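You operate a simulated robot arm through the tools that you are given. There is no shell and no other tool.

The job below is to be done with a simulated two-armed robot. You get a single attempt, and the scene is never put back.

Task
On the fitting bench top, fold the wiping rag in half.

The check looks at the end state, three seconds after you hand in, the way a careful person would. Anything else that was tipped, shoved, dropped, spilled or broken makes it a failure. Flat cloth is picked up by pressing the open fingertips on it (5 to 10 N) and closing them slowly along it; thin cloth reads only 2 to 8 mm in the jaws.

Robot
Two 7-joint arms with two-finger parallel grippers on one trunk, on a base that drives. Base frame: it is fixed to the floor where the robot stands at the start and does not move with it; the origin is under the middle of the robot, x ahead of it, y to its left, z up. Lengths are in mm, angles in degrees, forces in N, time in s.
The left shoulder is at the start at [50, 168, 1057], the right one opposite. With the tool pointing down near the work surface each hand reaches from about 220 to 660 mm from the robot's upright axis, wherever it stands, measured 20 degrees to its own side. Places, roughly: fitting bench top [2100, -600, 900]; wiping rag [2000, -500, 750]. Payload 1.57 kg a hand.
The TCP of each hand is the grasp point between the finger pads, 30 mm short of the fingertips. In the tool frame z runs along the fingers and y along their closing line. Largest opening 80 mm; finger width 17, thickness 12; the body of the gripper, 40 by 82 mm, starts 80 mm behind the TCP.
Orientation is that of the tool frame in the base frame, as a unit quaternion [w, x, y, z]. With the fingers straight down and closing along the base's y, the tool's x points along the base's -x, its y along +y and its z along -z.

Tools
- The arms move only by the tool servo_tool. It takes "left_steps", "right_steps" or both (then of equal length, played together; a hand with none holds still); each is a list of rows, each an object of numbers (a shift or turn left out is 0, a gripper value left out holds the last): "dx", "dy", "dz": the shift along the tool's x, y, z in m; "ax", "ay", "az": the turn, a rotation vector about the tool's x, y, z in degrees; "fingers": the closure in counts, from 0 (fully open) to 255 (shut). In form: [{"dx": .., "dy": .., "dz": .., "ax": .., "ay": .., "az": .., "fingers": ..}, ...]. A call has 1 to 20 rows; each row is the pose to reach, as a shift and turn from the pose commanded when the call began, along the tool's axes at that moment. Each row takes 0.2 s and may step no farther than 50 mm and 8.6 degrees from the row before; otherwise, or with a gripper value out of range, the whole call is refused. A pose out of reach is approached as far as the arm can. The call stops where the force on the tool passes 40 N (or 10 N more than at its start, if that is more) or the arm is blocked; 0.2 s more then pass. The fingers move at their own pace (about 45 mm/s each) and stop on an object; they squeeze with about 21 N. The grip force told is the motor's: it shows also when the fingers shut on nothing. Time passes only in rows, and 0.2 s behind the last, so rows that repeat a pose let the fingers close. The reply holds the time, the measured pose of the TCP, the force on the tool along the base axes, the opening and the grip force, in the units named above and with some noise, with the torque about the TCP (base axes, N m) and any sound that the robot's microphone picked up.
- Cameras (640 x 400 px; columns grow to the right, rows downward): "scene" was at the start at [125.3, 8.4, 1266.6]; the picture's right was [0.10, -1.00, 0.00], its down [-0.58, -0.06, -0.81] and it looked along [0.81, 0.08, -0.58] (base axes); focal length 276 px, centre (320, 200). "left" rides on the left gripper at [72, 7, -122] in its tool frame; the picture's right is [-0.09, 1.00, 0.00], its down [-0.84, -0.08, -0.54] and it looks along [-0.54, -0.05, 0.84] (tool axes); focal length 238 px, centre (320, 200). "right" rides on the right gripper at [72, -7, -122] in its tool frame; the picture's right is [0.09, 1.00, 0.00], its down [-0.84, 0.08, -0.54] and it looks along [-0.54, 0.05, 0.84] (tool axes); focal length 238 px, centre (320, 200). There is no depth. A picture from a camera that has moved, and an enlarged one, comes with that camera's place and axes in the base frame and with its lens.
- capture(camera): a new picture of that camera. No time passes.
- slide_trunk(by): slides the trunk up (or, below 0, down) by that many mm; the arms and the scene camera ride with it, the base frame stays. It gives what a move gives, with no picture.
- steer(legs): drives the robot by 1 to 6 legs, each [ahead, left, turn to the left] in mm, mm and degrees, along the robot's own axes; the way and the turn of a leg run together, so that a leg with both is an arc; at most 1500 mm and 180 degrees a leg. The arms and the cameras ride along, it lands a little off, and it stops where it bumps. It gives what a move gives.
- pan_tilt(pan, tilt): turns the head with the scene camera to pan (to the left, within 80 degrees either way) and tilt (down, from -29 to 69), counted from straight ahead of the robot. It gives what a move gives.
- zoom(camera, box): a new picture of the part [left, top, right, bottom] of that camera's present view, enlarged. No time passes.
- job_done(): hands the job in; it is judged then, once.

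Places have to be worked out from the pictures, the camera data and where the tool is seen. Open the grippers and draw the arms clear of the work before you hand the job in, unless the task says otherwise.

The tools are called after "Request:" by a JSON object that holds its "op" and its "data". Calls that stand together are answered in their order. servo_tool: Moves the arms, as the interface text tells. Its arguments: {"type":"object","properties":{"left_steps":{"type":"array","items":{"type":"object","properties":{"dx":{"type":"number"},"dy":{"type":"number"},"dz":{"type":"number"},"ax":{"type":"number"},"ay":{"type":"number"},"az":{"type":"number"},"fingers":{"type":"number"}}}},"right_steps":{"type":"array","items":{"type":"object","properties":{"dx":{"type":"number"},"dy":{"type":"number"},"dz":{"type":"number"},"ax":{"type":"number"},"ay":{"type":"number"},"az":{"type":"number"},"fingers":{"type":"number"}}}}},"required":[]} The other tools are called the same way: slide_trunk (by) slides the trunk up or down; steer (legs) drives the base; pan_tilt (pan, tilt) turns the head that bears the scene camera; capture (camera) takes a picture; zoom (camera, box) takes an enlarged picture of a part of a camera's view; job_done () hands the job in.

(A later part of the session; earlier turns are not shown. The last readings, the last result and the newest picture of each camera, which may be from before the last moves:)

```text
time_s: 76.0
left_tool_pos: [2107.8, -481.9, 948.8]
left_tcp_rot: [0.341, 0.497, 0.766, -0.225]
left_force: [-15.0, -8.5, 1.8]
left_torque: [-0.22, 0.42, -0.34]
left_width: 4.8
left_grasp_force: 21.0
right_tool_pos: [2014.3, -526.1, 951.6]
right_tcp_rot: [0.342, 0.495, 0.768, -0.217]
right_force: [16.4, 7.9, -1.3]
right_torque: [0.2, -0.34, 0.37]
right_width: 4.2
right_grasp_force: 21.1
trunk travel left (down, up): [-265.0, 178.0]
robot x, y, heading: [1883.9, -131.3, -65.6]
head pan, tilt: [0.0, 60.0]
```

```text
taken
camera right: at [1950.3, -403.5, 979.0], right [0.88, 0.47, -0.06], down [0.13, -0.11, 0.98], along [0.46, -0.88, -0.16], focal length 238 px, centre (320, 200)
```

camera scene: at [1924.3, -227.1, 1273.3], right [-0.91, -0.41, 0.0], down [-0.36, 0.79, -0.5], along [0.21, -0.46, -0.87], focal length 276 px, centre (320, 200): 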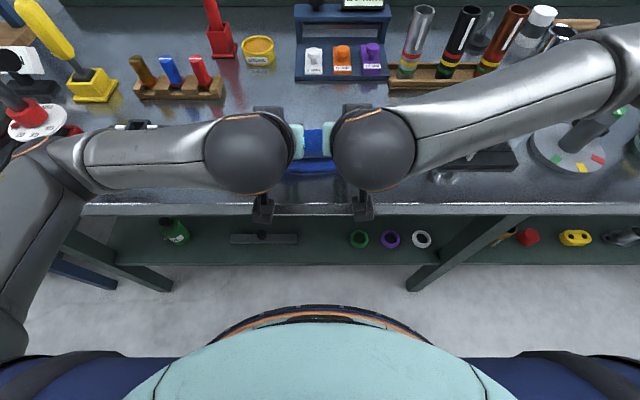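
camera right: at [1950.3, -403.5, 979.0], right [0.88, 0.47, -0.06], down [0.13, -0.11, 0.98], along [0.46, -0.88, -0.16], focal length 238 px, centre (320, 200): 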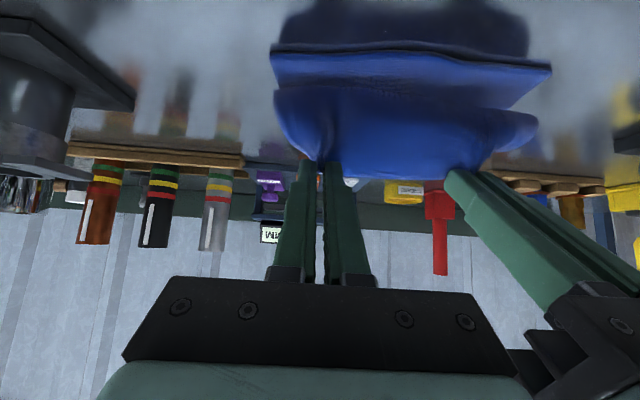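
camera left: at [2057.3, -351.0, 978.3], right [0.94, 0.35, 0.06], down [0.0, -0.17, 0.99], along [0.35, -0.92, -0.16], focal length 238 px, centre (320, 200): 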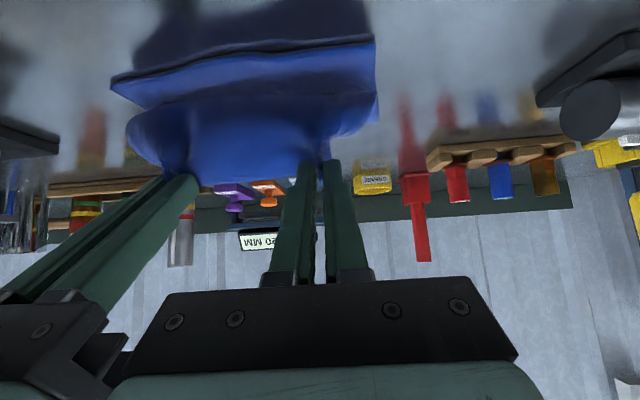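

The held edge is 63 mm up with its loop hanging free toward me. I open both hands quickly here to let the edge unroll and drop onto the near edge.

Request:
{"op": "servo_tool", "data": {"left_steps": [{"fingers": 95}, {"fingers": 95}, {"fingers": 95}, {"fingers": 95}, {"fingers": 95}], "right_steps": [{"fingers": 95}, {"fingers": 95}, {"fingers": 95}, {"fingers": 95}, {"fingers": 95}]}}

Request:
{"op": "capture", "data": {"camera": "left"}}

Request:
{"op": "capture", "data": {"camera": "right"}}

Request:
{"op": "capture", "data": {"camera": "scene"}}

```text
time_s: 77.2
left_tool_pos: [2107.5, -481.0, 949.1]
left_tcp_rot: [0.341, 0.497, 0.767, -0.221]
left_force: [0.1, -1.3, -0.7]
left_torque: [-0.06, -0.01, -0.03]
left_width: 50.1
left_grasp_force: 0.0
right_tool_pos: [2012.3, -527.5, 951.1]
right_tcp_rot: [0.341, 0.496, 0.768, -0.22]
right_force: [0.3, 1.1, -0.4]
right_torque: [-0.01, 0.01, -0.04]
right_width: 50.5
right_grasp_force: 0.0
trunk travel left (down, up): [-265.0, 178.0]
robot x, y, heading: [1882.7, -131.0, -65.8]
head pan, tilt: [0.0, 60.0]
```

```text
taken
camera left: at [2057.9, -351.0, 978.5], right [0.93, 0.35, 0.07], down [-0.01, -0.17, 0.98], along [0.36, -0.92, -0.16], focal length 238 px, centre (320, 200)
```

left: 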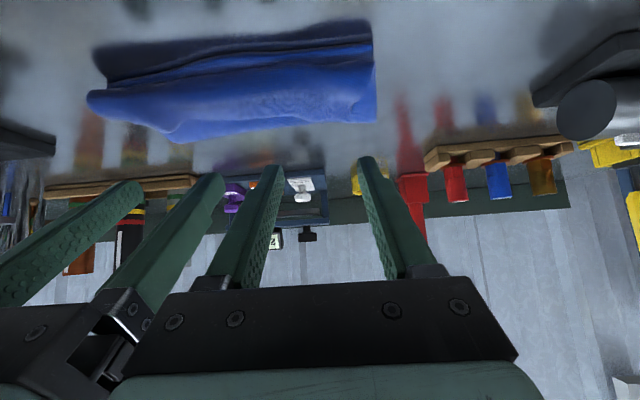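

```text
taken
camera right: at [1950.0, -404.2, 979.3], right [0.88, 0.47, -0.07], down [0.14, -0.11, 0.98], along [0.45, -0.88, -0.16], focal length 238 px, centre (320, 200)
```

right: 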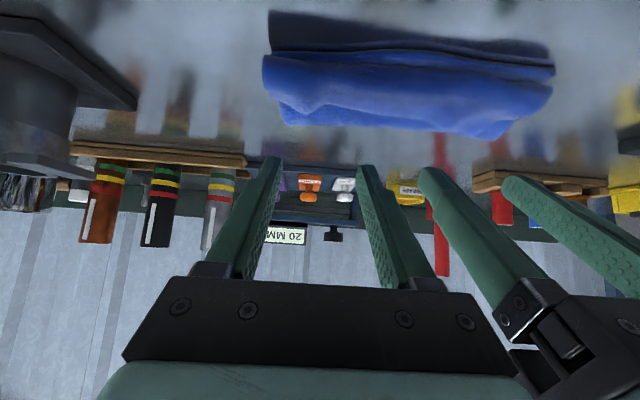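

```text
taken
camera scene: at [1924.3, -227.0, 1273.3], right [-0.91, -0.41, 0.0], down [-0.36, 0.79, -0.5], along [0.21, -0.46, -0.87], focal length 276 px, centre (320, 200)
```

scene: 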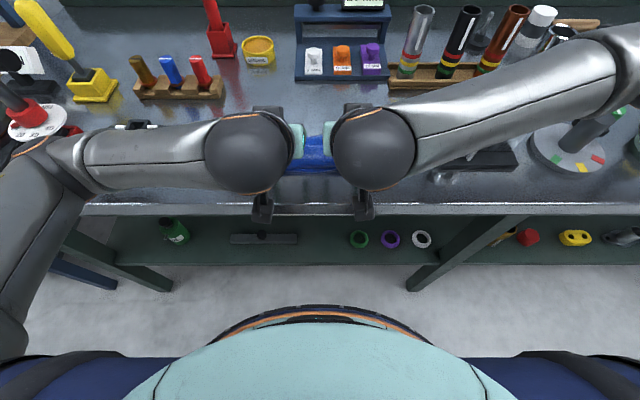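

The rag has dropped free of both hands. I raise the hands 120 mm and level them to see the result.

Request:
{"op": "servo_tool", "data": {"left_steps": [{"dx": -0.022, "dz": -0.02}, {"dx": -0.05, "dz": -0.045, "ay": 8}, {"dx": -0.075, "dz": -0.065, "ay": 16}, {"dx": -0.09, "dz": -0.08, "ay": 24}, {"dx": -0.09, "dz": -0.08, "ay": 32}, {"dx": -0.09, "dz": -0.08, "ay": 40}, {"dx": -0.09, "dz": -0.08, "ay": 48}, {"dx": -0.09, "dz": -0.08, "ay": 48}], "right_steps": [{"dx": -0.022, "dz": -0.02}, {"dx": -0.05, "dz": -0.045, "ay": 8}, {"dx": -0.075, "dz": -0.065, "ay": 16}, {"dx": -0.09, "dz": -0.08, "ay": 24}, {"dx": -0.09, "dz": -0.08, "ay": 32}, {"dx": -0.09, "dz": -0.08, "ay": 40}, {"dx": -0.09, "dz": -0.08, "ay": 48}, {"dx": -0.09, "dz": -0.08, "ay": 48}]}}

Request:
{"op": "zoom", "data": {"camera": "scene", "box": [240, 110, 400, 210]}}

Request:
{"op": "zoom", "data": {"camera": "left", "box": [160, 60, 420, 220]}}

Request:
{"op": "zoom", "data": {"camera": "right", "box": [240, 60, 500, 220]}}

```text
time_s: 79.0
left_tool_pos: [2108.5, -483.6, 1069.8]
left_tcp_rot: [-0.001, 0.543, 0.84, 0.0]
left_force: [-0.3, 1.1, 0.2]
left_torque: [-0.03, -0.01, -0.02]
left_width: 50.2
left_grasp_force: 0.2
right_tool_pos: [2013.0, -525.9, 1071.1]
right_tcp_rot: [-0.002, 0.543, 0.84, 0.001]
right_force: [-0.2, -0.3, 0.2]
right_torque: [0.0, 0.0, 0.02]
right_width: 50.3
right_grasp_force: 0.1
trunk travel left (down, up): [-265.0, 178.0]
robot x, y, heading: [1884.9, -129.6, -65.9]
head pan, tilt: [0.0, 60.0]
```

```text
4.00 times, centred on (320, 160) of scene
camera zoom: at [1924.3, -226.9, 1273.3], right [-0.91, -0.41, 0.0], down [-0.36, 0.79, -0.5], along [0.21, -0.46, -0.87], focal length 1102 px, centre (320, 360)
```

zoom: 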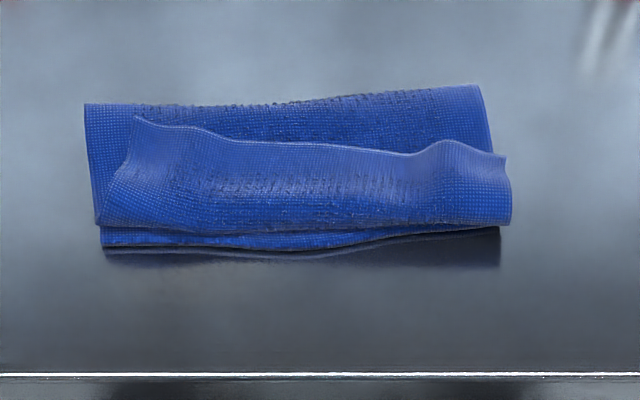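

```text
2.46 times, centred on (290, 140) of left
camera zoom: at [2085.5, -413.2, 1193.3], right [0.95, 0.32, 0.0], down [0.27, -0.8, 0.54], along [0.18, -0.51, -0.84], focal length 587 px, centre (394, 348)
```

zoom: 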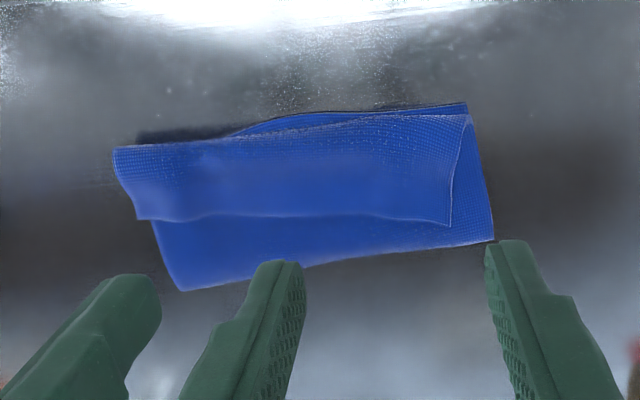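

```text
2.46 times, centred on (370, 140) of right
camera zoom: at [1978.0, -463.9, 1193.3], right [0.87, 0.49, 0.0], down [0.42, -0.73, 0.54], along [0.27, -0.47, -0.84], focal length 587 px, centre (197, 348)
```

zoom: 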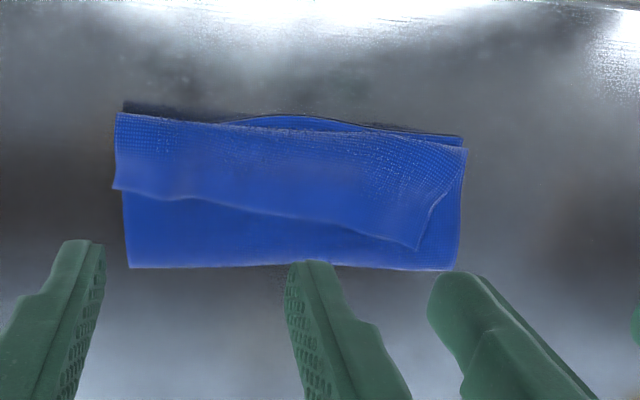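

The rag is folded with its edges lined up on the near side, but the top edge is still turned back on itself (about 57 mm left, 39 mm right). I will press lightly on this turned-back flap near its edge and drag it toward me to unroll it; first I go down over it.

Request:
{"op": "servo_tool", "data": {"left_steps": [{"dx": -0.02, "dz": 0.03, "fingers": 142}, {"dx": -0.037, "dz": 0.07}, {"dx": -0.037, "dz": 0.11}, {"dx": -0.037, "dz": 0.145}, {"dx": -0.037, "dz": 0.16}, {"dx": -0.037, "dz": 0.166}, {"dx": -0.037, "dz": 0.166}], "right_steps": [{"dx": -0.014, "dz": 0.03, "fingers": 142}, {"dx": -0.026, "dy": -0.002, "dz": 0.07}, {"dx": -0.026, "dy": -0.002, "dz": 0.11}, {"dx": -0.026, "dy": -0.002, "dz": 0.145}, {"dx": -0.026, "dy": -0.002, "dz": 0.16}, {"dx": -0.026, "dy": -0.002, "dz": 0.167}, {"dx": -0.026, "dy": -0.002, "dz": 0.167}]}}

Request:
{"op": "zoom", "data": {"camera": "left", "box": [160, 60, 420, 220]}}

Request:
{"op": "zoom", "data": {"camera": "right", "box": [220, 60, 480, 220]}}

```text
time_s: 80.6
left_tool_pos: [2123.0, -514.4, 902.9]
left_tcp_rot: [-0.001, 0.543, 0.84, 0.0]
left_force: [1.0, 0.4, 1.0]
left_torque: [0.0, 0.0, -0.01]
left_width: 35.5
left_grasp_force: 0.1
right_tool_pos: [2021.3, -550.1, 903.6]
right_tcp_rot: [0.0, 0.543, 0.84, 0.001]
right_force: [0.4, 0.5, 1.5]
right_torque: [-0.01, -0.01, -0.02]
right_width: 35.5
right_grasp_force: 0.0
trunk travel left (down, up): [-265.0, 178.0]
robot x, y, heading: [1881.5, -128.6, -65.8]
head pan, tilt: [0.0, 60.0]
```

```text
2.46 times, centred on (290, 140) of left
camera zoom: at [2100.0, -445.8, 1026.8], right [0.95, 0.32, 0.0], down [0.27, -0.79, 0.54], along [0.18, -0.51, -0.84], focal length 587 px, centre (394, 348)
```

zoom: 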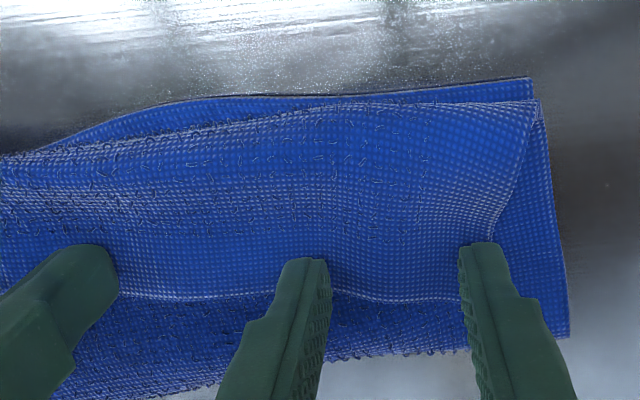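

```text
2.46 times, centred on (350, 140) of right
camera zoom: at [1986.5, -488.7, 1026.1], right [0.87, 0.49, 0.0], down [0.41, -0.73, 0.54], along [0.27, -0.47, -0.84], focal length 587 px, centre (246, 348)
```

zoom: 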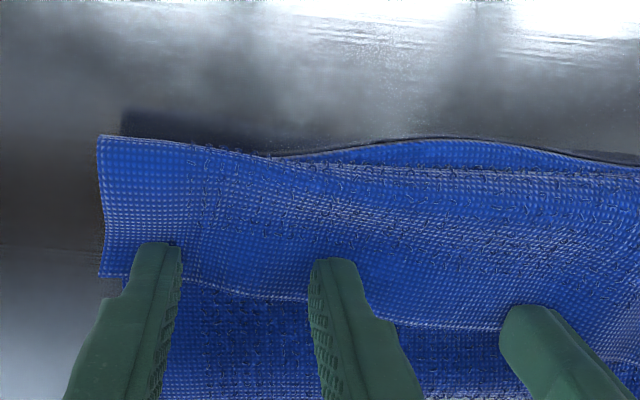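

The pads touch the flap about 10 mm inside its edge on both sides. I press about 2.5 mm more and drag 40 mm toward me.

Request:
{"op": "servo_tool", "data": {"left_steps": [{"dz": 0.0015}, {"dz": 0.003}, {"dx": 0.006, "dz": 0.003}, {"dx": 0.013, "dz": 0.003}, {"dx": 0.021, "dz": 0.0032}, {"dx": 0.029, "dz": 0.0034}, {"dx": 0.037, "dz": 0.0036}, {"dx": 0.045, "dz": 0.0038}], "right_steps": [{"dz": 0.0015}, {"dz": 0.003}, {"dx": 0.005, "dz": 0.003}, {"dx": 0.011, "dz": 0.003}, {"dx": 0.018, "dz": 0.0032}, {"dx": 0.025, "dz": 0.0034}, {"dx": 0.032, "dz": 0.0036}, {"dx": 0.038, "dz": 0.0038}]}}

Request:
{"op": "zoom", "data": {"camera": "left", "box": [160, 60, 420, 240]}}

Request:
{"op": "zoom", "data": {"camera": "right", "box": [220, 60, 480, 240]}}

```text
time_s: 82.4
left_tool_pos: [2105.2, -474.3, 901.1]
left_tcp_rot: [0.001, 0.543, 0.84, 0.0]
left_force: [0.6, -2.2, 5.2]
left_torque: [-0.03, -0.04, 0.0]
left_width: 35.5
left_grasp_force: 0.1
right_tool_pos: [2004.9, -514.0, 901.5]
right_tcp_rot: [0.0, 0.543, 0.84, 0.0]
right_force: [0.1, -1.2, 2.4]
right_torque: [-0.04, -0.02, 0.03]
right_width: 35.3
right_grasp_force: 0.0
trunk travel left (down, up): [-265.0, 178.0]
robot x, y, heading: [1878.0, -127.6, -65.7]
head pan, tilt: [0.0, 60.0]
```

```text
2.22 times, centred on (290, 150) of left
camera zoom: at [2081.1, -405.3, 1022.9], right [0.95, 0.33, 0.0], down [0.27, -0.79, 0.54], along [0.18, -0.51, -0.84], focal length 530 px, centre (387, 311)
```

zoom: 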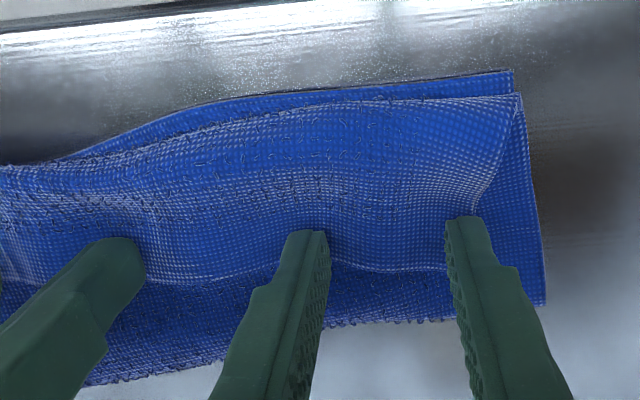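

```text
2.22 times, centred on (350, 150) of right
camera zoom: at [1971.1, -453.1, 1024.1], right [0.87, 0.49, 0.0], down [0.41, -0.73, 0.54], along [0.27, -0.47, -0.84], focal length 530 px, centre (253, 311)
```

zoom: 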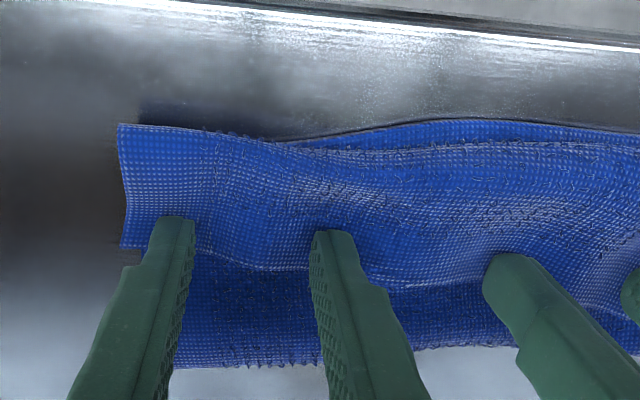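

The whole rag slid with the fingers instead of unrolling, so dragging won't do. New plan: grip this top edge, hang the whole rag free, then lay the lower half toward me and fold the held edge away over it, so no turning-over of the edge is needed. I lift a little and reposition for the grip.

Request:
{"op": "servo_tool", "data": {"left_steps": [{"dz": -0.006}, {"dx": -0.003, "dy": -0.005, "dz": -0.009}, {"dx": -0.003, "dy": -0.01, "dz": -0.009}, {"dx": -0.003, "dy": -0.01, "dz": -0.009}], "right_steps": [{"dz": -0.006}, {"dx": 0, "dy": -0.003, "dz": -0.009}, {"dx": 0, "dy": -0.006, "dz": -0.009}, {"dx": 0, "dy": -0.006, "dz": -0.009}]}}

Request:
{"op": "zoom", "data": {"camera": "left", "box": [160, 60, 420, 240]}}

Request:
{"op": "zoom", "data": {"camera": "right", "box": [220, 60, 480, 240]}}

```text
time_s: 83.4
left_tool_pos: [2096.6, -481.4, 907.6]
left_tcp_rot: [0.0, 0.544, 0.839, 0.0]
left_force: [0.3, -0.3, 0.1]
left_torque: [-0.02, 0.02, -0.01]
left_width: 35.4
left_grasp_force: 0.0
right_tool_pos: [1999.9, -516.7, 909.5]
right_tcp_rot: [0.0, 0.543, 0.84, 0.0]
right_force: [0.1, 0.5, -0.2]
right_torque: [-0.01, -0.02, 0.03]
right_width: 35.1
right_grasp_force: 0.1
trunk travel left (down, up): [-265.0, 178.0]
robot x, y, heading: [1882.3, -130.9, -65.9]
head pan, tilt: [0.0, 60.0]
```

```text
2.22 times, centred on (290, 150) of left
camera zoom: at [2072.6, -411.7, 1030.3], right [0.95, 0.32, 0.0], down [0.27, -0.79, 0.54], along [0.18, -0.51, -0.84], focal length 530 px, centre (387, 311)
```

zoom: 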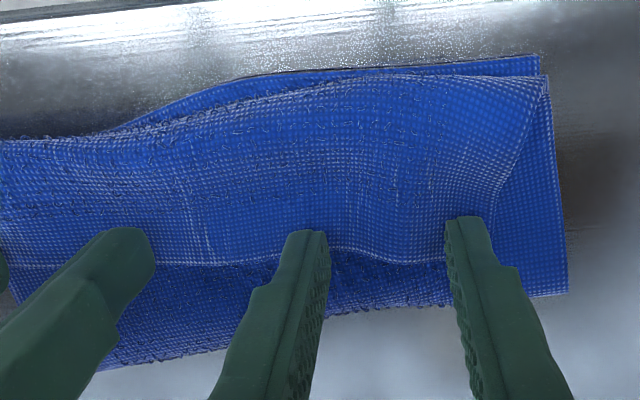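

```text
2.22 times, centred on (350, 150) of right
camera zoom: at [1965.1, -454.8, 1031.7], right [0.87, 0.49, 0.0], down [0.42, -0.73, 0.54], along [0.27, -0.47, -0.84], focal length 530 px, centre (253, 311)
```

zoom: 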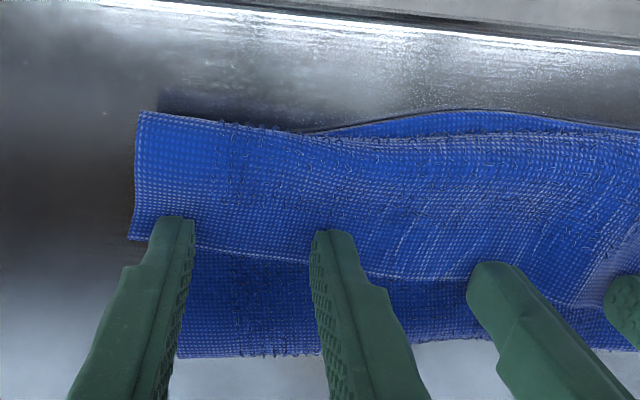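

The right is well placed; I narrow the left opening slightly and shift it 3 mm inward to keep off its side edge, then press down.

Request:
{"op": "servo_tool", "data": {"left_steps": [{"dy": -0.003, "dz": 0.003, "fingers": 157}, {"dy": -0.003, "dz": 0.006}, {"dy": -0.003, "dz": 0.008}, {"dy": -0.003, "dz": 0.009}, {"dy": -0.003, "dz": 0.009}], "right_steps": [{"dz": 0.003}, {"dz": 0.006}, {"dz": 0.009}, {"dz": 0.0105}, {"dz": 0.0105}]}}

```text
time_s: 84.6
left_tool_pos: [2094.2, -482.9, 901.1]
left_tcp_rot: [0.0, 0.543, 0.839, -0.001]
left_force: [0.4, -0.3, 5.4]
left_torque: [-0.01, 0.01, 0.04]
left_width: 30.7
left_grasp_force: 0.0
right_tool_pos: [2001.2, -517.0, 899.8]
right_tcp_rot: [0.0, 0.542, 0.84, 0.0]
right_force: [-2.8, 0.4, 6.0]
right_torque: [0.02, 0.07, 0.05]
right_width: 35.0
right_grasp_force: 0.1
trunk travel left (down, up): [-265.0, 178.0]
robot x, y, heading: [1881.1, -131.4, -65.8]
head pan, tilt: [0.0, 60.0]
```

Left presses 5.4 N and right 6.0 N. I add about 1 mm and close both slowly.

Request:
{"op": "servo_tool", "data": {"left_steps": [{"dz": 0.001, "fingers": 157}, {"dz": 0.001, "fingers": 157}, {"dz": 0.001, "fingers": 162}, {"dz": 0.001, "fingers": 167}, {"dz": 0.001, "fingers": 172}, {"dz": 0.001, "fingers": 177}, {"dz": 0.001, "fingers": 182}, {"dz": 0.001, "fingers": 187}, {"dz": 0.001, "fingers": 192}, {"dz": 0.001, "fingers": 197}, {"dz": 0.001, "fingers": 202}, {"dz": 0.001, "fingers": 207}, {"dz": 0.001, "fingers": 212}, {"dz": 0.001, "fingers": 217}, {"dz": 0.001, "fingers": 222}, {"dz": 0.001, "fingers": 229}, {"dz": 0.001, "fingers": 237}, {"dz": 0.001, "fingers": 246}, {"dz": 0.001, "fingers": 255}, {"dz": 0.001, "fingers": 255}], "right_steps": [{"dz": 0.001, "fingers": 142}, {"dz": 0.001, "fingers": 142}, {"dz": 0.001, "fingers": 148}, {"dz": 0.001, "fingers": 154}, {"dz": 0.001, "fingers": 160}, {"dz": 0.001, "fingers": 166}, {"dz": 0.001, "fingers": 172}, {"dz": 0.001, "fingers": 178}, {"dz": 0.001, "fingers": 184}, {"dz": 0.001, "fingers": 190}, {"dz": 0.001, "fingers": 196}, {"dz": 0.001, "fingers": 202}, {"dz": 0.001, "fingers": 208}, {"dz": 0.001, "fingers": 214}, {"dz": 0.001, "fingers": 220}, {"dz": 0.001, "fingers": 228}, {"dz": 0.001, "fingers": 236}, {"dz": 0.001, "fingers": 246}, {"dz": 0.001, "fingers": 255}, {"dz": 0.001, "fingers": 255}]}}

Request:
{"op": "zoom", "data": {"camera": "left", "box": [160, 60, 420, 240]}}

Request:
{"op": "zoom", "data": {"camera": "right", "box": [220, 60, 480, 240]}}

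```text
time_s: 88.8
left_tool_pos: [2093.0, -482.7, 898.6]
left_tcp_rot: [0.001, 0.543, 0.84, -0.001]
left_force: [-1.4, 0.2, 7.9]
left_torque: [0.01, 0.03, 0.04]
left_width: 4.2
left_grasp_force: 20.8
right_tool_pos: [2002.2, -517.0, 897.9]
right_tcp_rot: [0.001, 0.542, 0.84, 0.0]
right_force: [0.8, -0.7, 9.5]
right_torque: [0.03, -0.03, 0.0]
right_width: 0.0
right_grasp_force: 20.9
trunk travel left (down, up): [-265.0, 178.0]
robot x, y, heading: [1882.6, -127.4, -65.7]
head pan, tilt: [0.0, 60.0]
```

```text
2.22 times, centred on (290, 150) of left
camera zoom: at [2069.9, -413.2, 1022.1], right [0.95, 0.32, 0.0], down [0.27, -0.79, 0.54], along [0.18, -0.51, -0.84], focal length 530 px, centre (387, 311)
```

zoom: 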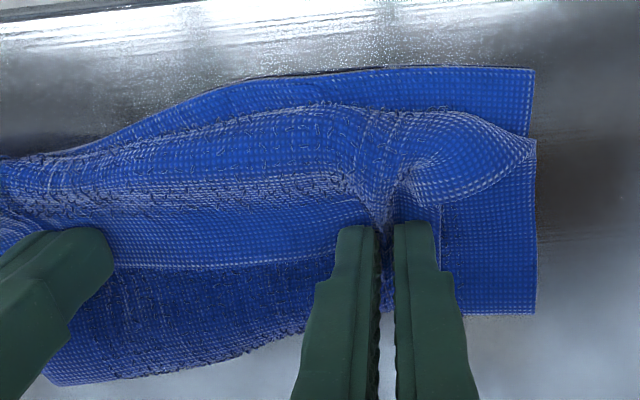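

```text
2.22 times, centred on (350, 150) of right
camera zoom: at [1966.1, -454.7, 1020.4], right [0.87, 0.49, 0.0], down [0.41, -0.73, 0.54], along [0.27, -0.47, -0.84], focal length 530 px, centre (253, 311)
```

zoom: 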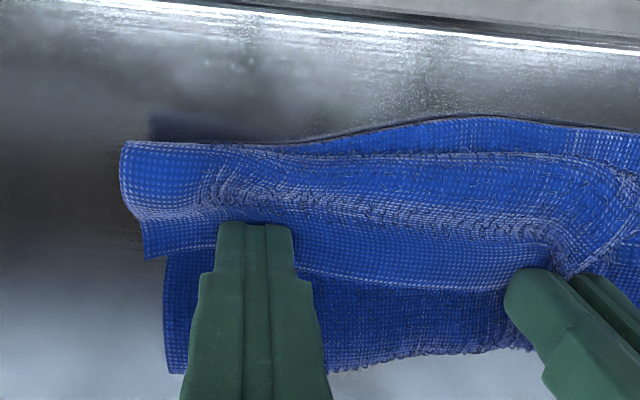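

The left holds (4.2 mm) but the right closed on nothing. I lift the right, reopen, move 4 mm further onto the flap and press again.

Request:
{"op": "servo_tool", "data": {"right_steps": [{"dz": -0.005}, {"dz": -0.011}, {"dx": 0.004, "dz": -0.011, "fingers": 140}, {"dx": 0.004, "dz": -0.011}, {"dx": 0.004, "dz": -0.011}, {"dx": 0.004, "dz": -0.005}, {"dx": 0.004, "dz": -0.001}, {"dx": 0.004, "dz": 0.001}, {"dx": 0.004, "dz": 0.001}]}}

Request:
{"op": "zoom", "data": {"camera": "right", "box": [220, 60, 480, 240]}}

```text
time_s: 90.8
left_tool_pos: [2093.2, -483.3, 899.9]
left_tcp_rot: [0.0, 0.542, 0.84, 0.0]
left_force: [0.4, -1.4, 7.2]
left_torque: [-0.02, -0.01, 0.02]
left_width: 4.0
left_grasp_force: 21.0
right_tool_pos: [1998.0, -513.8, 898.0]
right_tcp_rot: [0.002, 0.542, 0.84, 0.0]
right_force: [0.7, 2.7, 12.6]
right_torque: [0.1, -0.04, 0.03]
right_width: 36.1
right_grasp_force: 0.0
trunk travel left (down, up): [-265.0, 178.0]
robot x, y, heading: [1880.8, -128.6, -65.8]
head pan, tilt: [0.0, 60.0]
```

```text
2.22 times, centred on (350, 150) of right
camera zoom: at [1963.7, -451.4, 1020.6], right [0.87, 0.49, 0.0], down [0.41, -0.73, 0.54], along [0.27, -0.47, -0.84], focal length 530 px, centre (253, 311)
```

zoom: 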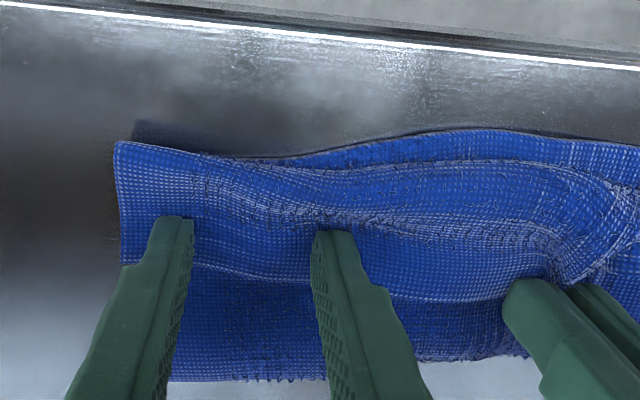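

The right presses 12.6 N with both fingers on the flap, about 14 mm inside its edge. I ease slightly and close slowly.

Request:
{"op": "servo_tool", "data": {"right_steps": [{"dz": -0.0005, "fingers": 140}, {"dz": -0.0005, "fingers": 146}, {"dz": -0.0005, "fingers": 152}, {"dz": -0.0005, "fingers": 158}, {"dz": -0.0005, "fingers": 164}, {"dz": -0.0005, "fingers": 170}, {"dz": -0.0005, "fingers": 176}, {"dz": -0.0005, "fingers": 182}, {"dz": -0.0005, "fingers": 188}, {"dz": -0.0005, "fingers": 194}, {"dz": -0.0005, "fingers": 200}, {"dz": -0.0005, "fingers": 206}, {"dz": -0.0005, "fingers": 212}, {"dz": -0.0005, "fingers": 218}, {"dz": -0.0005, "fingers": 224}, {"dz": -0.0005, "fingers": 230}, {"dz": -0.0005, "fingers": 238}, {"dz": -0.0005, "fingers": 246}, {"dz": -0.0005, "fingers": 255}, {"dz": -0.0005, "fingers": 255}]}}

Request:
{"op": "zoom", "data": {"camera": "right", "box": [220, 60, 480, 240]}}

Request:
{"op": "capture", "data": {"camera": "scene"}}

```text
time_s: 95.0
left_tool_pos: [2092.1, -483.9, 900.5]
left_tcp_rot: [0.001, 0.543, 0.84, -0.001]
left_force: [-0.9, -0.7, 6.3]
left_torque: [0.02, -0.01, 0.02]
left_width: 4.2
left_grasp_force: 21.5
right_tool_pos: [1998.2, -514.4, 898.7]
right_tcp_rot: [0.0, 0.544, 0.839, 0.0]
right_force: [-0.5, -1.6, 11.0]
right_torque: [-0.03, 0.02, 0.03]
right_width: 0.0
right_grasp_force: 21.0
trunk travel left (down, up): [-265.0, 178.0]
robot x, y, heading: [1884.2, -126.1, -65.8]
head pan, tilt: [0.0, 60.0]
```

```text
2.22 times, centred on (350, 150) of right
camera zoom: at [1963.3, -451.9, 1020.7], right [0.87, 0.49, 0.0], down [0.41, -0.73, 0.54], along [0.27, -0.47, -0.84], focal length 530 px, centre (253, 311)
```

zoom: 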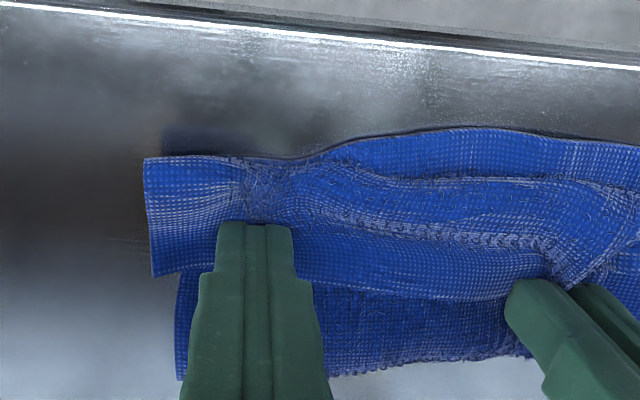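

```text
taken
camera scene: at [1923.7, -226.1, 1273.4], right [-0.91, -0.41, 0.0], down [-0.36, 0.79, -0.5], along [0.21, -0.46, -0.87], focal length 276 px, centre (320, 200)
```

scene: 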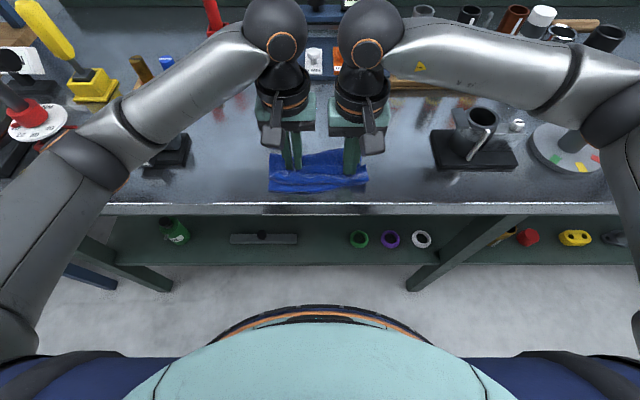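

The right slipped again; its successes came when the outer finger was 8 mm or more from the corner. I reopen it to only 28 mm and shift 4 mm inward before pressing.

Request:
{"op": "servo_tool", "data": {"right_steps": [{"dz": -0.005}, {"dz": -0.012}, {"dx": 0.001, "dy": 0.004, "dz": -0.012, "fingers": 166}, {"dx": 0.001, "dy": 0.004, "dz": -0.012}, {"dx": 0.001, "dy": 0.004, "dz": -0.012}, {"dx": 0.001, "dy": 0.004, "dz": -0.006}, {"dx": 0.001, "dy": 0.004, "dz": -0.003}, {"dx": 0.001, "dy": 0.004, "dz": -0.001}, {"dx": 0.001, "dy": 0.004, "dz": -0.001}]}}

Request:
{"op": "zoom", "data": {"camera": "right", "box": [220, 60, 480, 240]}}

```text
time_s: 97.0
left_tool_pos: [2092.8, -482.5, 899.5]
left_tcp_rot: [0.001, 0.544, 0.839, 0.0]
left_force: [-0.5, 0.6, 6.3]
left_torque: [0.04, -0.02, -0.02]
left_width: 4.2
left_grasp_force: 21.2
right_tool_pos: [2000.6, -512.2, 899.1]
right_tcp_rot: [0.0, 0.543, 0.84, 0.0]
right_force: [1.6, 0.2, 6.9]
right_torque: [0.03, -0.03, -0.01]
right_width: 27.6
right_grasp_force: 0.0
trunk travel left (down, up): [-265.0, 178.0]
robot x, y, heading: [1884.2, -130.3, -65.8]
head pan, tilt: [0.0, 60.0]
```

```text
2.22 times, centred on (350, 150) of right
camera zoom: at [1966.2, -449.5, 1021.6], right [0.87, 0.49, 0.0], down [0.41, -0.73, 0.54], along [0.27, -0.47, -0.84], focal length 530 px, centre (253, 311)
```

zoom: 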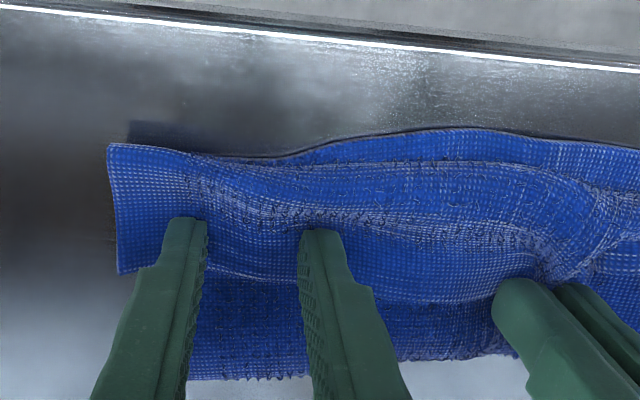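

The flap spread back out, so the outer finger now has about 15 mm to the corner, with 6.9 N pressed. I close the right slowly.

Request:
{"op": "servo_tool", "data": {"right_steps": [{"dz": 0.0005, "fingers": 166}, {"dz": 0.0005, "fingers": 171}, {"dz": 0.0005, "fingers": 176}, {"dz": 0.0005, "fingers": 181}, {"dz": 0.0005, "fingers": 186}, {"dz": 0.0005, "fingers": 191}, {"dz": 0.0005, "fingers": 196}, {"dz": 0.0005, "fingers": 201}, {"dz": 0.0005, "fingers": 206}, {"dz": 0.0005, "fingers": 211}, {"dz": 0.0005, "fingers": 216}, {"dz": 0.0005, "fingers": 221}, {"dz": 0.0005, "fingers": 226}, {"dz": 0.0005, "fingers": 231}, {"dz": 0.0005, "fingers": 237}, {"dz": 0.0005, "fingers": 243}, {"dz": 0.0005, "fingers": 249}, {"dz": 0.0005, "fingers": 255}, {"dz": 0.0005, "fingers": 255}]}}

Request:
{"op": "zoom", "data": {"camera": "right", "box": [220, 60, 480, 240]}}

```text
time_s: 101.0
left_tool_pos: [2091.6, -484.1, 900.4]
left_tcp_rot: [0.0, 0.543, 0.84, -0.002]
left_force: [-9.1, -2.5, 7.8]
left_torque: [-0.06, 0.3, 0.12]
left_width: 3.8
left_grasp_force: 21.0
right_tool_pos: [2001.1, -510.3, 899.7]
right_tcp_rot: [-0.001, 0.542, 0.84, 0.0]
right_force: [10.7, 4.0, 8.7]
right_torque: [0.1, -0.32, -0.15]
right_width: 5.1
right_grasp_force: 21.5
trunk travel left (down, up): [-265.0, 178.0]
robot x, y, heading: [1879.7, -129.3, -65.9]
head pan, tilt: [0.0, 60.0]
```

```text
2.22 times, centred on (350, 150) of right
camera zoom: at [1966.5, -448.9, 1021.2], right [0.87, 0.49, 0.0], down [0.41, -0.73, 0.54], along [0.27, -0.47, -0.84], focal length 530 px, centre (253, 311)
```

zoom: 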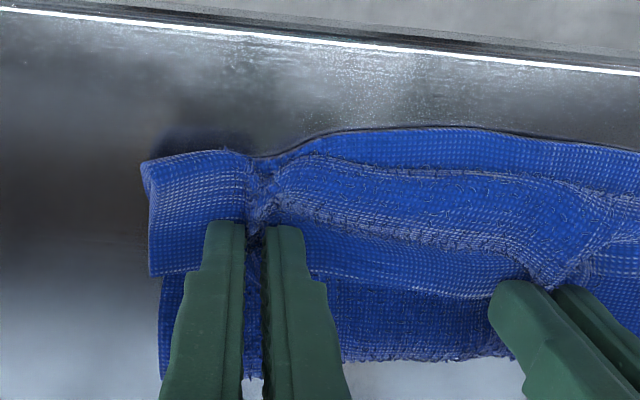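

Both hands hold the top edge (3.8 and 5.1 mm). I lift straight up about 220 mm so the whole rag hangs free.

Request:
{"op": "servo_tool", "data": {"left_steps": [{"dz": -0.012}, {"dz": -0.026}, {"dz": -0.042}, {"dz": -0.06}, {"dz": -0.08}, {"dz": -0.1}, {"dz": -0.12}, {"dz": -0.14}, {"dz": -0.16}, {"dz": -0.18}, {"dz": -0.205}, {"dz": -0.23}, {"dz": -0.23}], "right_steps": [{"dz": -0.012}, {"dz": -0.026}, {"dx": -0.001, "dz": -0.042}, {"dx": -0.002, "dz": -0.059}, {"dx": -0.004, "dz": -0.078}, {"dx": -0.006, "dz": -0.097}, {"dx": -0.008, "dz": -0.116}, {"dx": -0.008, "dz": -0.136}, {"dx": -0.008, "dz": -0.156}, {"dx": -0.008, "dz": -0.176}, {"dx": -0.008, "dz": -0.2}, {"dx": -0.008, "dz": -0.225}, {"dx": -0.008, "dz": -0.225}]}}

Request:
{"op": "capture", "data": {"camera": "scene"}}

Request:
{"op": "capture", "data": {"camera": "left"}}

Request:
{"op": "capture", "data": {"camera": "right"}}

```text
time_s: 103.8
left_tool_pos: [2094.6, -481.8, 1129.5]
left_tcp_rot: [-0.001, 0.543, 0.84, -0.001]
left_force: [-11.8, -5.5, -1.0]
left_torque: [-0.2, 0.32, 0.16]
left_width: 4.3
left_grasp_force: 20.7
right_tool_pos: [2006.8, -518.2, 1122.5]
right_tcp_rot: [0.0, 0.542, 0.84, 0.002]
right_force: [13.1, 5.3, 1.3]
right_torque: [0.14, -0.34, -0.1]
right_width: 4.0
right_grasp_force: 20.7
trunk travel left (down, up): [-265.0, 178.0]
robot x, y, heading: [1884.8, -128.3, -65.8]
head pan, tilt: [0.0, 60.0]
```

```text
taken
camera scene: at [1924.4, -227.2, 1273.2], right [-0.91, -0.41, 0.0], down [-0.36, 0.79, -0.5], along [0.21, -0.46, -0.87], focal length 276 px, centre (320, 200)
```

scene: 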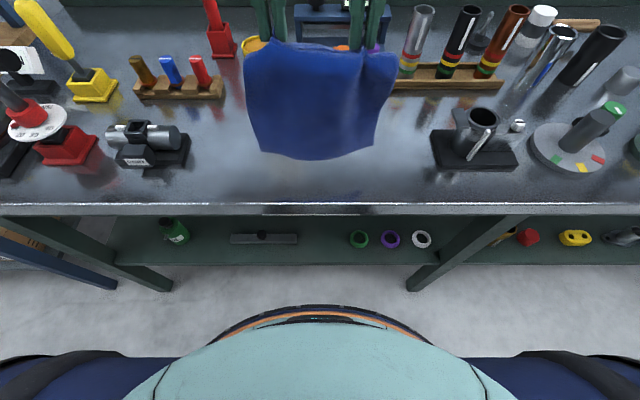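

```text
taken
camera left: at [2072.7, -412.1, 1252.5], right [0.95, 0.32, 0.0], down [0.27, -0.79, 0.54], along [0.17, -0.51, -0.84], focal length 238 px, centre (320, 200)
```

left: 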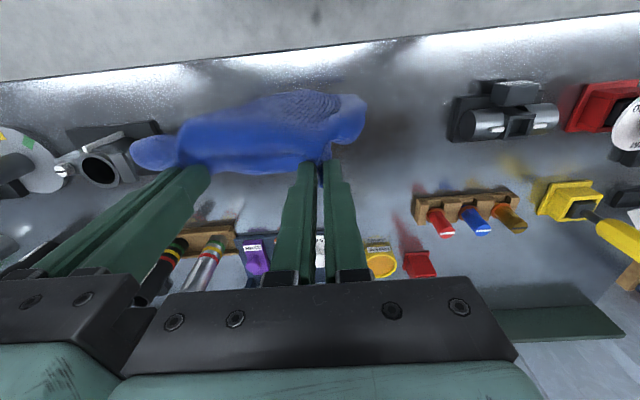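

```text
taken
camera right: at [1972.6, -457.5, 1244.6], right [0.87, 0.49, 0.0], down [0.41, -0.73, 0.54], along [0.27, -0.47, -0.84], focal length 238 px, centre (320, 200)
```

right: 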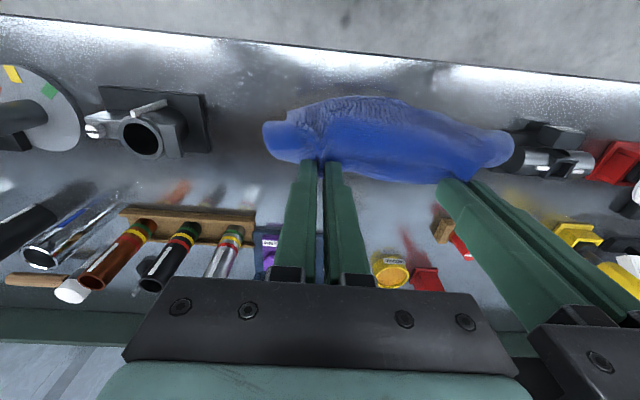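

The rag hangs straight and free from both hands. I carry it slowly outward to f≈425, with its lower edge just above the bench.

Request:
{"op": "servo_tool", "data": {"left_steps": [{"dx": -0.01}, {"dx": -0.022}, {"dx": -0.035}, {"dx": -0.049}, {"dx": -0.063}, {"dx": -0.077}, {"dx": -0.09}, {"dx": -0.102}, {"dx": -0.112}, {"dx": -0.12}, {"dx": -0.123}, {"dx": -0.123}, {"dx": -0.123}, {"dx": -0.123}], "right_steps": [{"dx": -0.01}, {"dx": -0.022}, {"dx": -0.035}, {"dx": -0.049}, {"dx": -0.063}, {"dx": -0.077}, {"dx": -0.09}, {"dx": -0.102}, {"dx": -0.112}, {"dx": -0.12}, {"dx": -0.123}, {"dx": -0.123}, {"dx": -0.123}, {"dx": -0.123}]}}

Request:
{"op": "capture", "data": {"camera": "scene"}}

Request:
{"op": "capture", "data": {"camera": "left"}}

```text
time_s: 106.8
left_tool_pos: [2144.0, -593.8, 1127.0]
left_tcp_rot: [0.0, 0.543, 0.84, 0.0]
left_force: [-9.1, -4.0, -0.3]
left_torque: [-0.14, 0.27, 0.14]
left_width: 4.0
left_grasp_force: 21.3
right_tool_pos: [2056.2, -631.1, 1122.7]
right_tcp_rot: [-0.001, 0.542, 0.84, 0.0]
right_force: [8.9, 4.3, 0.7]
right_torque: [0.12, -0.27, -0.1]
right_width: 3.5
right_grasp_force: 21.1
trunk travel left (down, up): [-265.0, 178.0]
robot x, y, heading: [1880.6, -131.7, -65.5]
head pan, tilt: [0.0, 60.0]
```

```text
taken
camera scene: at [1924.3, -227.1, 1273.3], right [-0.91, -0.41, 0.0], down [-0.36, 0.79, -0.5], along [0.21, -0.46, -0.87], focal length 276 px, centre (320, 200)
```

scene: 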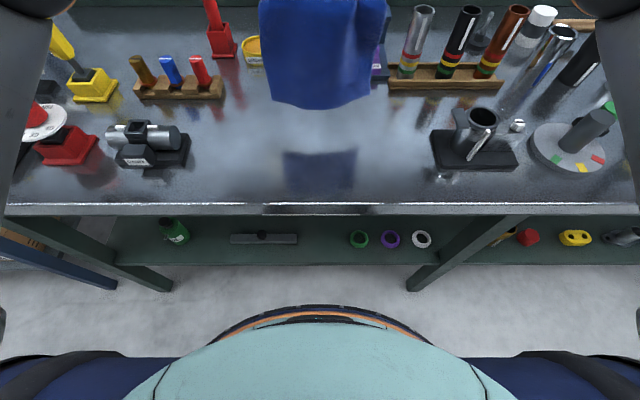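

```text
taken
camera left: at [2120.6, -524.9, 1250.7], right [0.95, 0.32, 0.0], down [0.27, -0.79, 0.54], along [0.18, -0.51, -0.84], focal length 238 px, centre (320, 200)
```

left: 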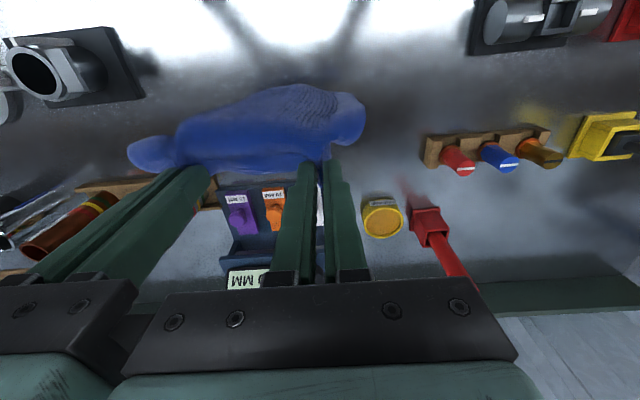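

The rag hangs with its lower edge about 20 mm above the bench near f≈430. I lower it while drawing toward me so the lower half lays out flat on the bench.

Request:
{"op": "servo_tool", "data": {"left_steps": [{"dx": 0.003, "dz": 0.01}, {"dx": 0.007, "dz": 0.02}, {"dx": 0.014, "dz": 0.028}, {"dx": 0.024, "dz": 0.037}, {"dx": 0.035, "dz": 0.048}, {"dx": 0.046, "dz": 0.059}, {"dx": 0.057, "dz": 0.07}, {"dx": 0.068, "dz": 0.081}, {"dx": 0.079, "dz": 0.092}, {"dx": 0.09, "dz": 0.103}, {"dx": 0.099, "dz": 0.113}, {"dx": 0.106, "dz": 0.121}, {"dx": 0.106, "dz": 0.121}], "right_steps": [{"dx": 0.003, "dz": 0.01}, {"dx": 0.007, "dz": 0.02}, {"dx": 0.014, "dz": 0.028}, {"dx": 0.024, "dz": 0.037}, {"dx": 0.035, "dz": 0.048}, {"dx": 0.046, "dz": 0.059}, {"dx": 0.057, "dz": 0.07}, {"dx": 0.068, "dz": 0.081}, {"dx": 0.079, "dz": 0.092}, {"dx": 0.09, "dz": 0.103}, {"dx": 0.099, "dz": 0.113}, {"dx": 0.106, "dz": 0.121}, {"dx": 0.106, "dz": 0.121}]}}

Request:
{"op": "capture", "data": {"camera": "scene"}}

Request:
{"op": "capture", "data": {"camera": "left"}}

Request:
{"op": "capture", "data": {"camera": "right"}}

```text
time_s: 109.6
left_tool_pos: [2100.5, -498.9, 1008.7]
left_tcp_rot: [0.0, 0.543, 0.84, -0.001]
left_force: [-11.8, -5.3, -0.8]
left_torque: [-0.15, 0.32, 0.15]
left_width: 4.3
left_grasp_force: 20.6
right_tool_pos: [2014.3, -533.3, 1003.2]
right_tcp_rot: [0.0, 0.543, 0.84, 0.002]
right_force: [10.5, 5.4, 1.7]
right_torque: [0.16, -0.39, -0.12]
right_width: 3.8
right_grasp_force: 20.7
trunk travel left (down, up): [-265.0, 178.0]
robot x, y, heading: [1883.1, -130.5, -65.8]
head pan, tilt: [0.0, 60.0]
```

```text
taken
camera scene: at [1924.3, -227.1, 1273.3], right [-0.91, -0.41, 0.0], down [-0.36, 0.79, -0.5], along [0.21, -0.46, -0.87], focal length 276 px, centre (320, 200)
```

scene: 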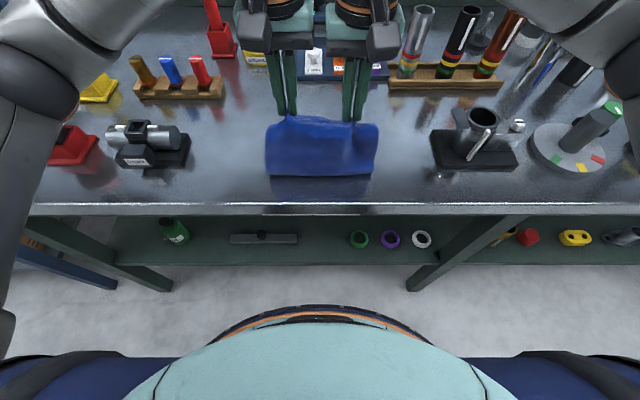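

```text
taken
camera left: at [2077.9, -428.4, 1132.1], right [0.95, 0.32, 0.0], down [0.27, -0.79, 0.54], along [0.18, -0.51, -0.84], focal length 238 px, centre (320, 200)
```

left: 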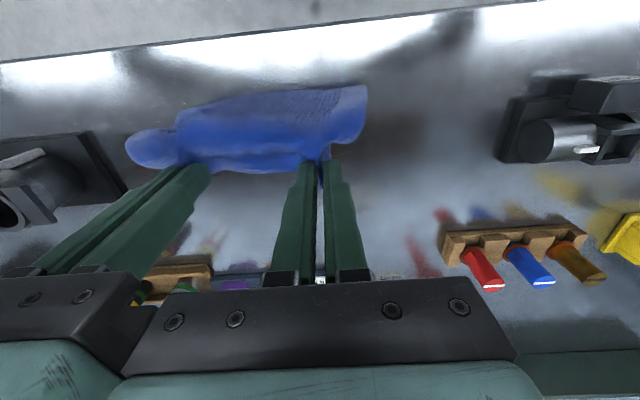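

```text
taken
camera right: at [1978.0, -472.6, 1124.1], right [0.87, 0.49, 0.0], down [0.41, -0.73, 0.54], along [0.27, -0.47, -0.84], focal length 238 px, centre (320, 200)
```

right: 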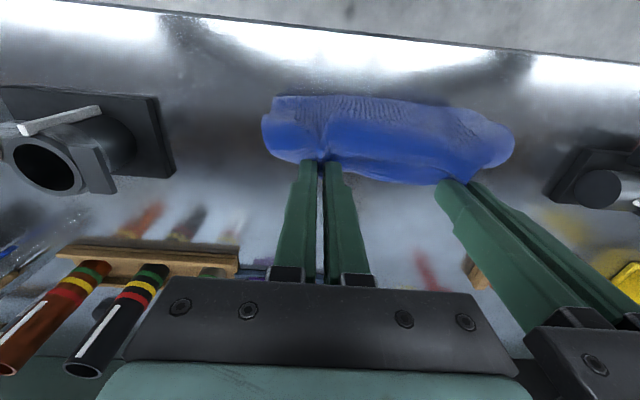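

The lower half lies folded under, hidden behind the hanging part; the crease bulges at about f 290 with the lower edge near f≈383. I now fold the held edge away from me and down, to about f 375.

Request:
{"op": "servo_tool", "data": {"left_steps": [{"dx": -0.006, "dz": 0.012}, {"dx": -0.012, "dz": 0.023}, {"dx": -0.022, "dz": 0.034}, {"dx": -0.031, "dz": 0.045}, {"dx": -0.039, "dz": 0.058}, {"dx": -0.046, "dz": 0.071}, {"dx": -0.05, "dz": 0.081}, {"dx": -0.053, "dz": 0.091}, {"dx": -0.055, "dz": 0.097}, {"dx": -0.055, "dz": 0.097}], "right_steps": [{"dx": -0.006, "dz": 0.011}, {"dx": -0.012, "dz": 0.021}, {"dx": -0.022, "dz": 0.031}, {"dx": -0.031, "dz": 0.041}, {"dx": -0.039, "dz": 0.054}, {"dx": -0.046, "dz": 0.066}, {"dx": -0.05, "dz": 0.076}, {"dx": -0.053, "dz": 0.086}, {"dx": -0.055, "dz": 0.092}, {"dx": -0.055, "dz": 0.092}]}}

Request:
{"op": "capture", "data": {"camera": "scene"}}

Request:
{"op": "capture", "data": {"camera": "left"}}

Request:
{"op": "capture", "data": {"camera": "right"}}

```text
time_s: 111.8
left_tool_pos: [2124.3, -548.8, 909.7]
left_tcp_rot: [0.0, 0.543, 0.84, 0.0]
left_force: [-9.1, -3.6, -0.1]
left_torque: [-0.12, 0.23, 0.13]
left_width: 4.0
left_grasp_force: 21.2
right_tool_pos: [2034.5, -584.0, 910.6]
right_tcp_rot: [-0.001, 0.543, 0.84, 0.0]
right_force: [9.4, 3.4, -0.4]
right_torque: [0.11, -0.28, -0.06]
right_width: 3.9
right_grasp_force: 20.9
trunk travel left (down, up): [-265.0, 178.0]
robot x, y, heading: [1884.1, -130.6, -65.7]
head pan, tilt: [0.0, 60.0]
```

```text
taken
camera scene: at [1924.3, -227.0, 1273.3], right [-0.91, -0.41, 0.0], down [-0.36, 0.79, -0.5], along [0.21, -0.46, -0.87], focal length 276 px, centre (320, 200)
```

scene: 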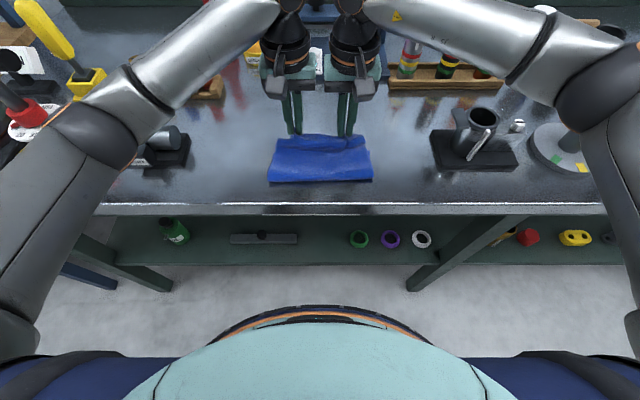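

```text
taken
camera left: at [2100.3, -479.6, 1033.8], right [0.95, 0.32, 0.0], down [0.27, -0.79, 0.54], along [0.18, -0.51, -0.84], focal length 238 px, centre (320, 200)
```

left: 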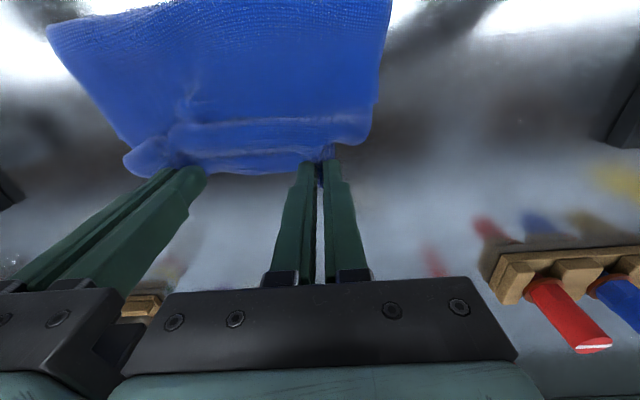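

```text
taken
camera right: at [2000.8, -521.9, 1032.9], right [0.87, 0.49, 0.0], down [0.41, -0.73, 0.54], along [0.27, -0.47, -0.84], focal length 238 px, centre (320, 200)
```

right: 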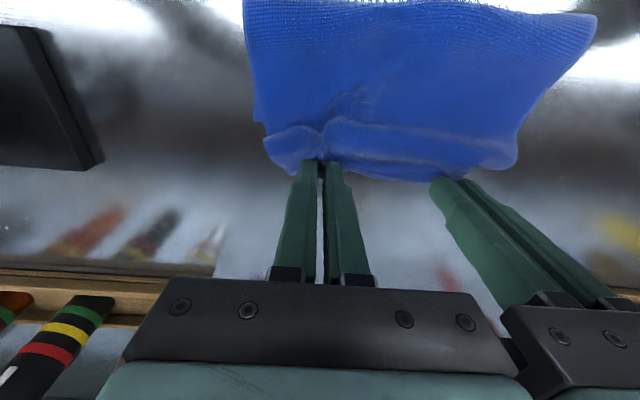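

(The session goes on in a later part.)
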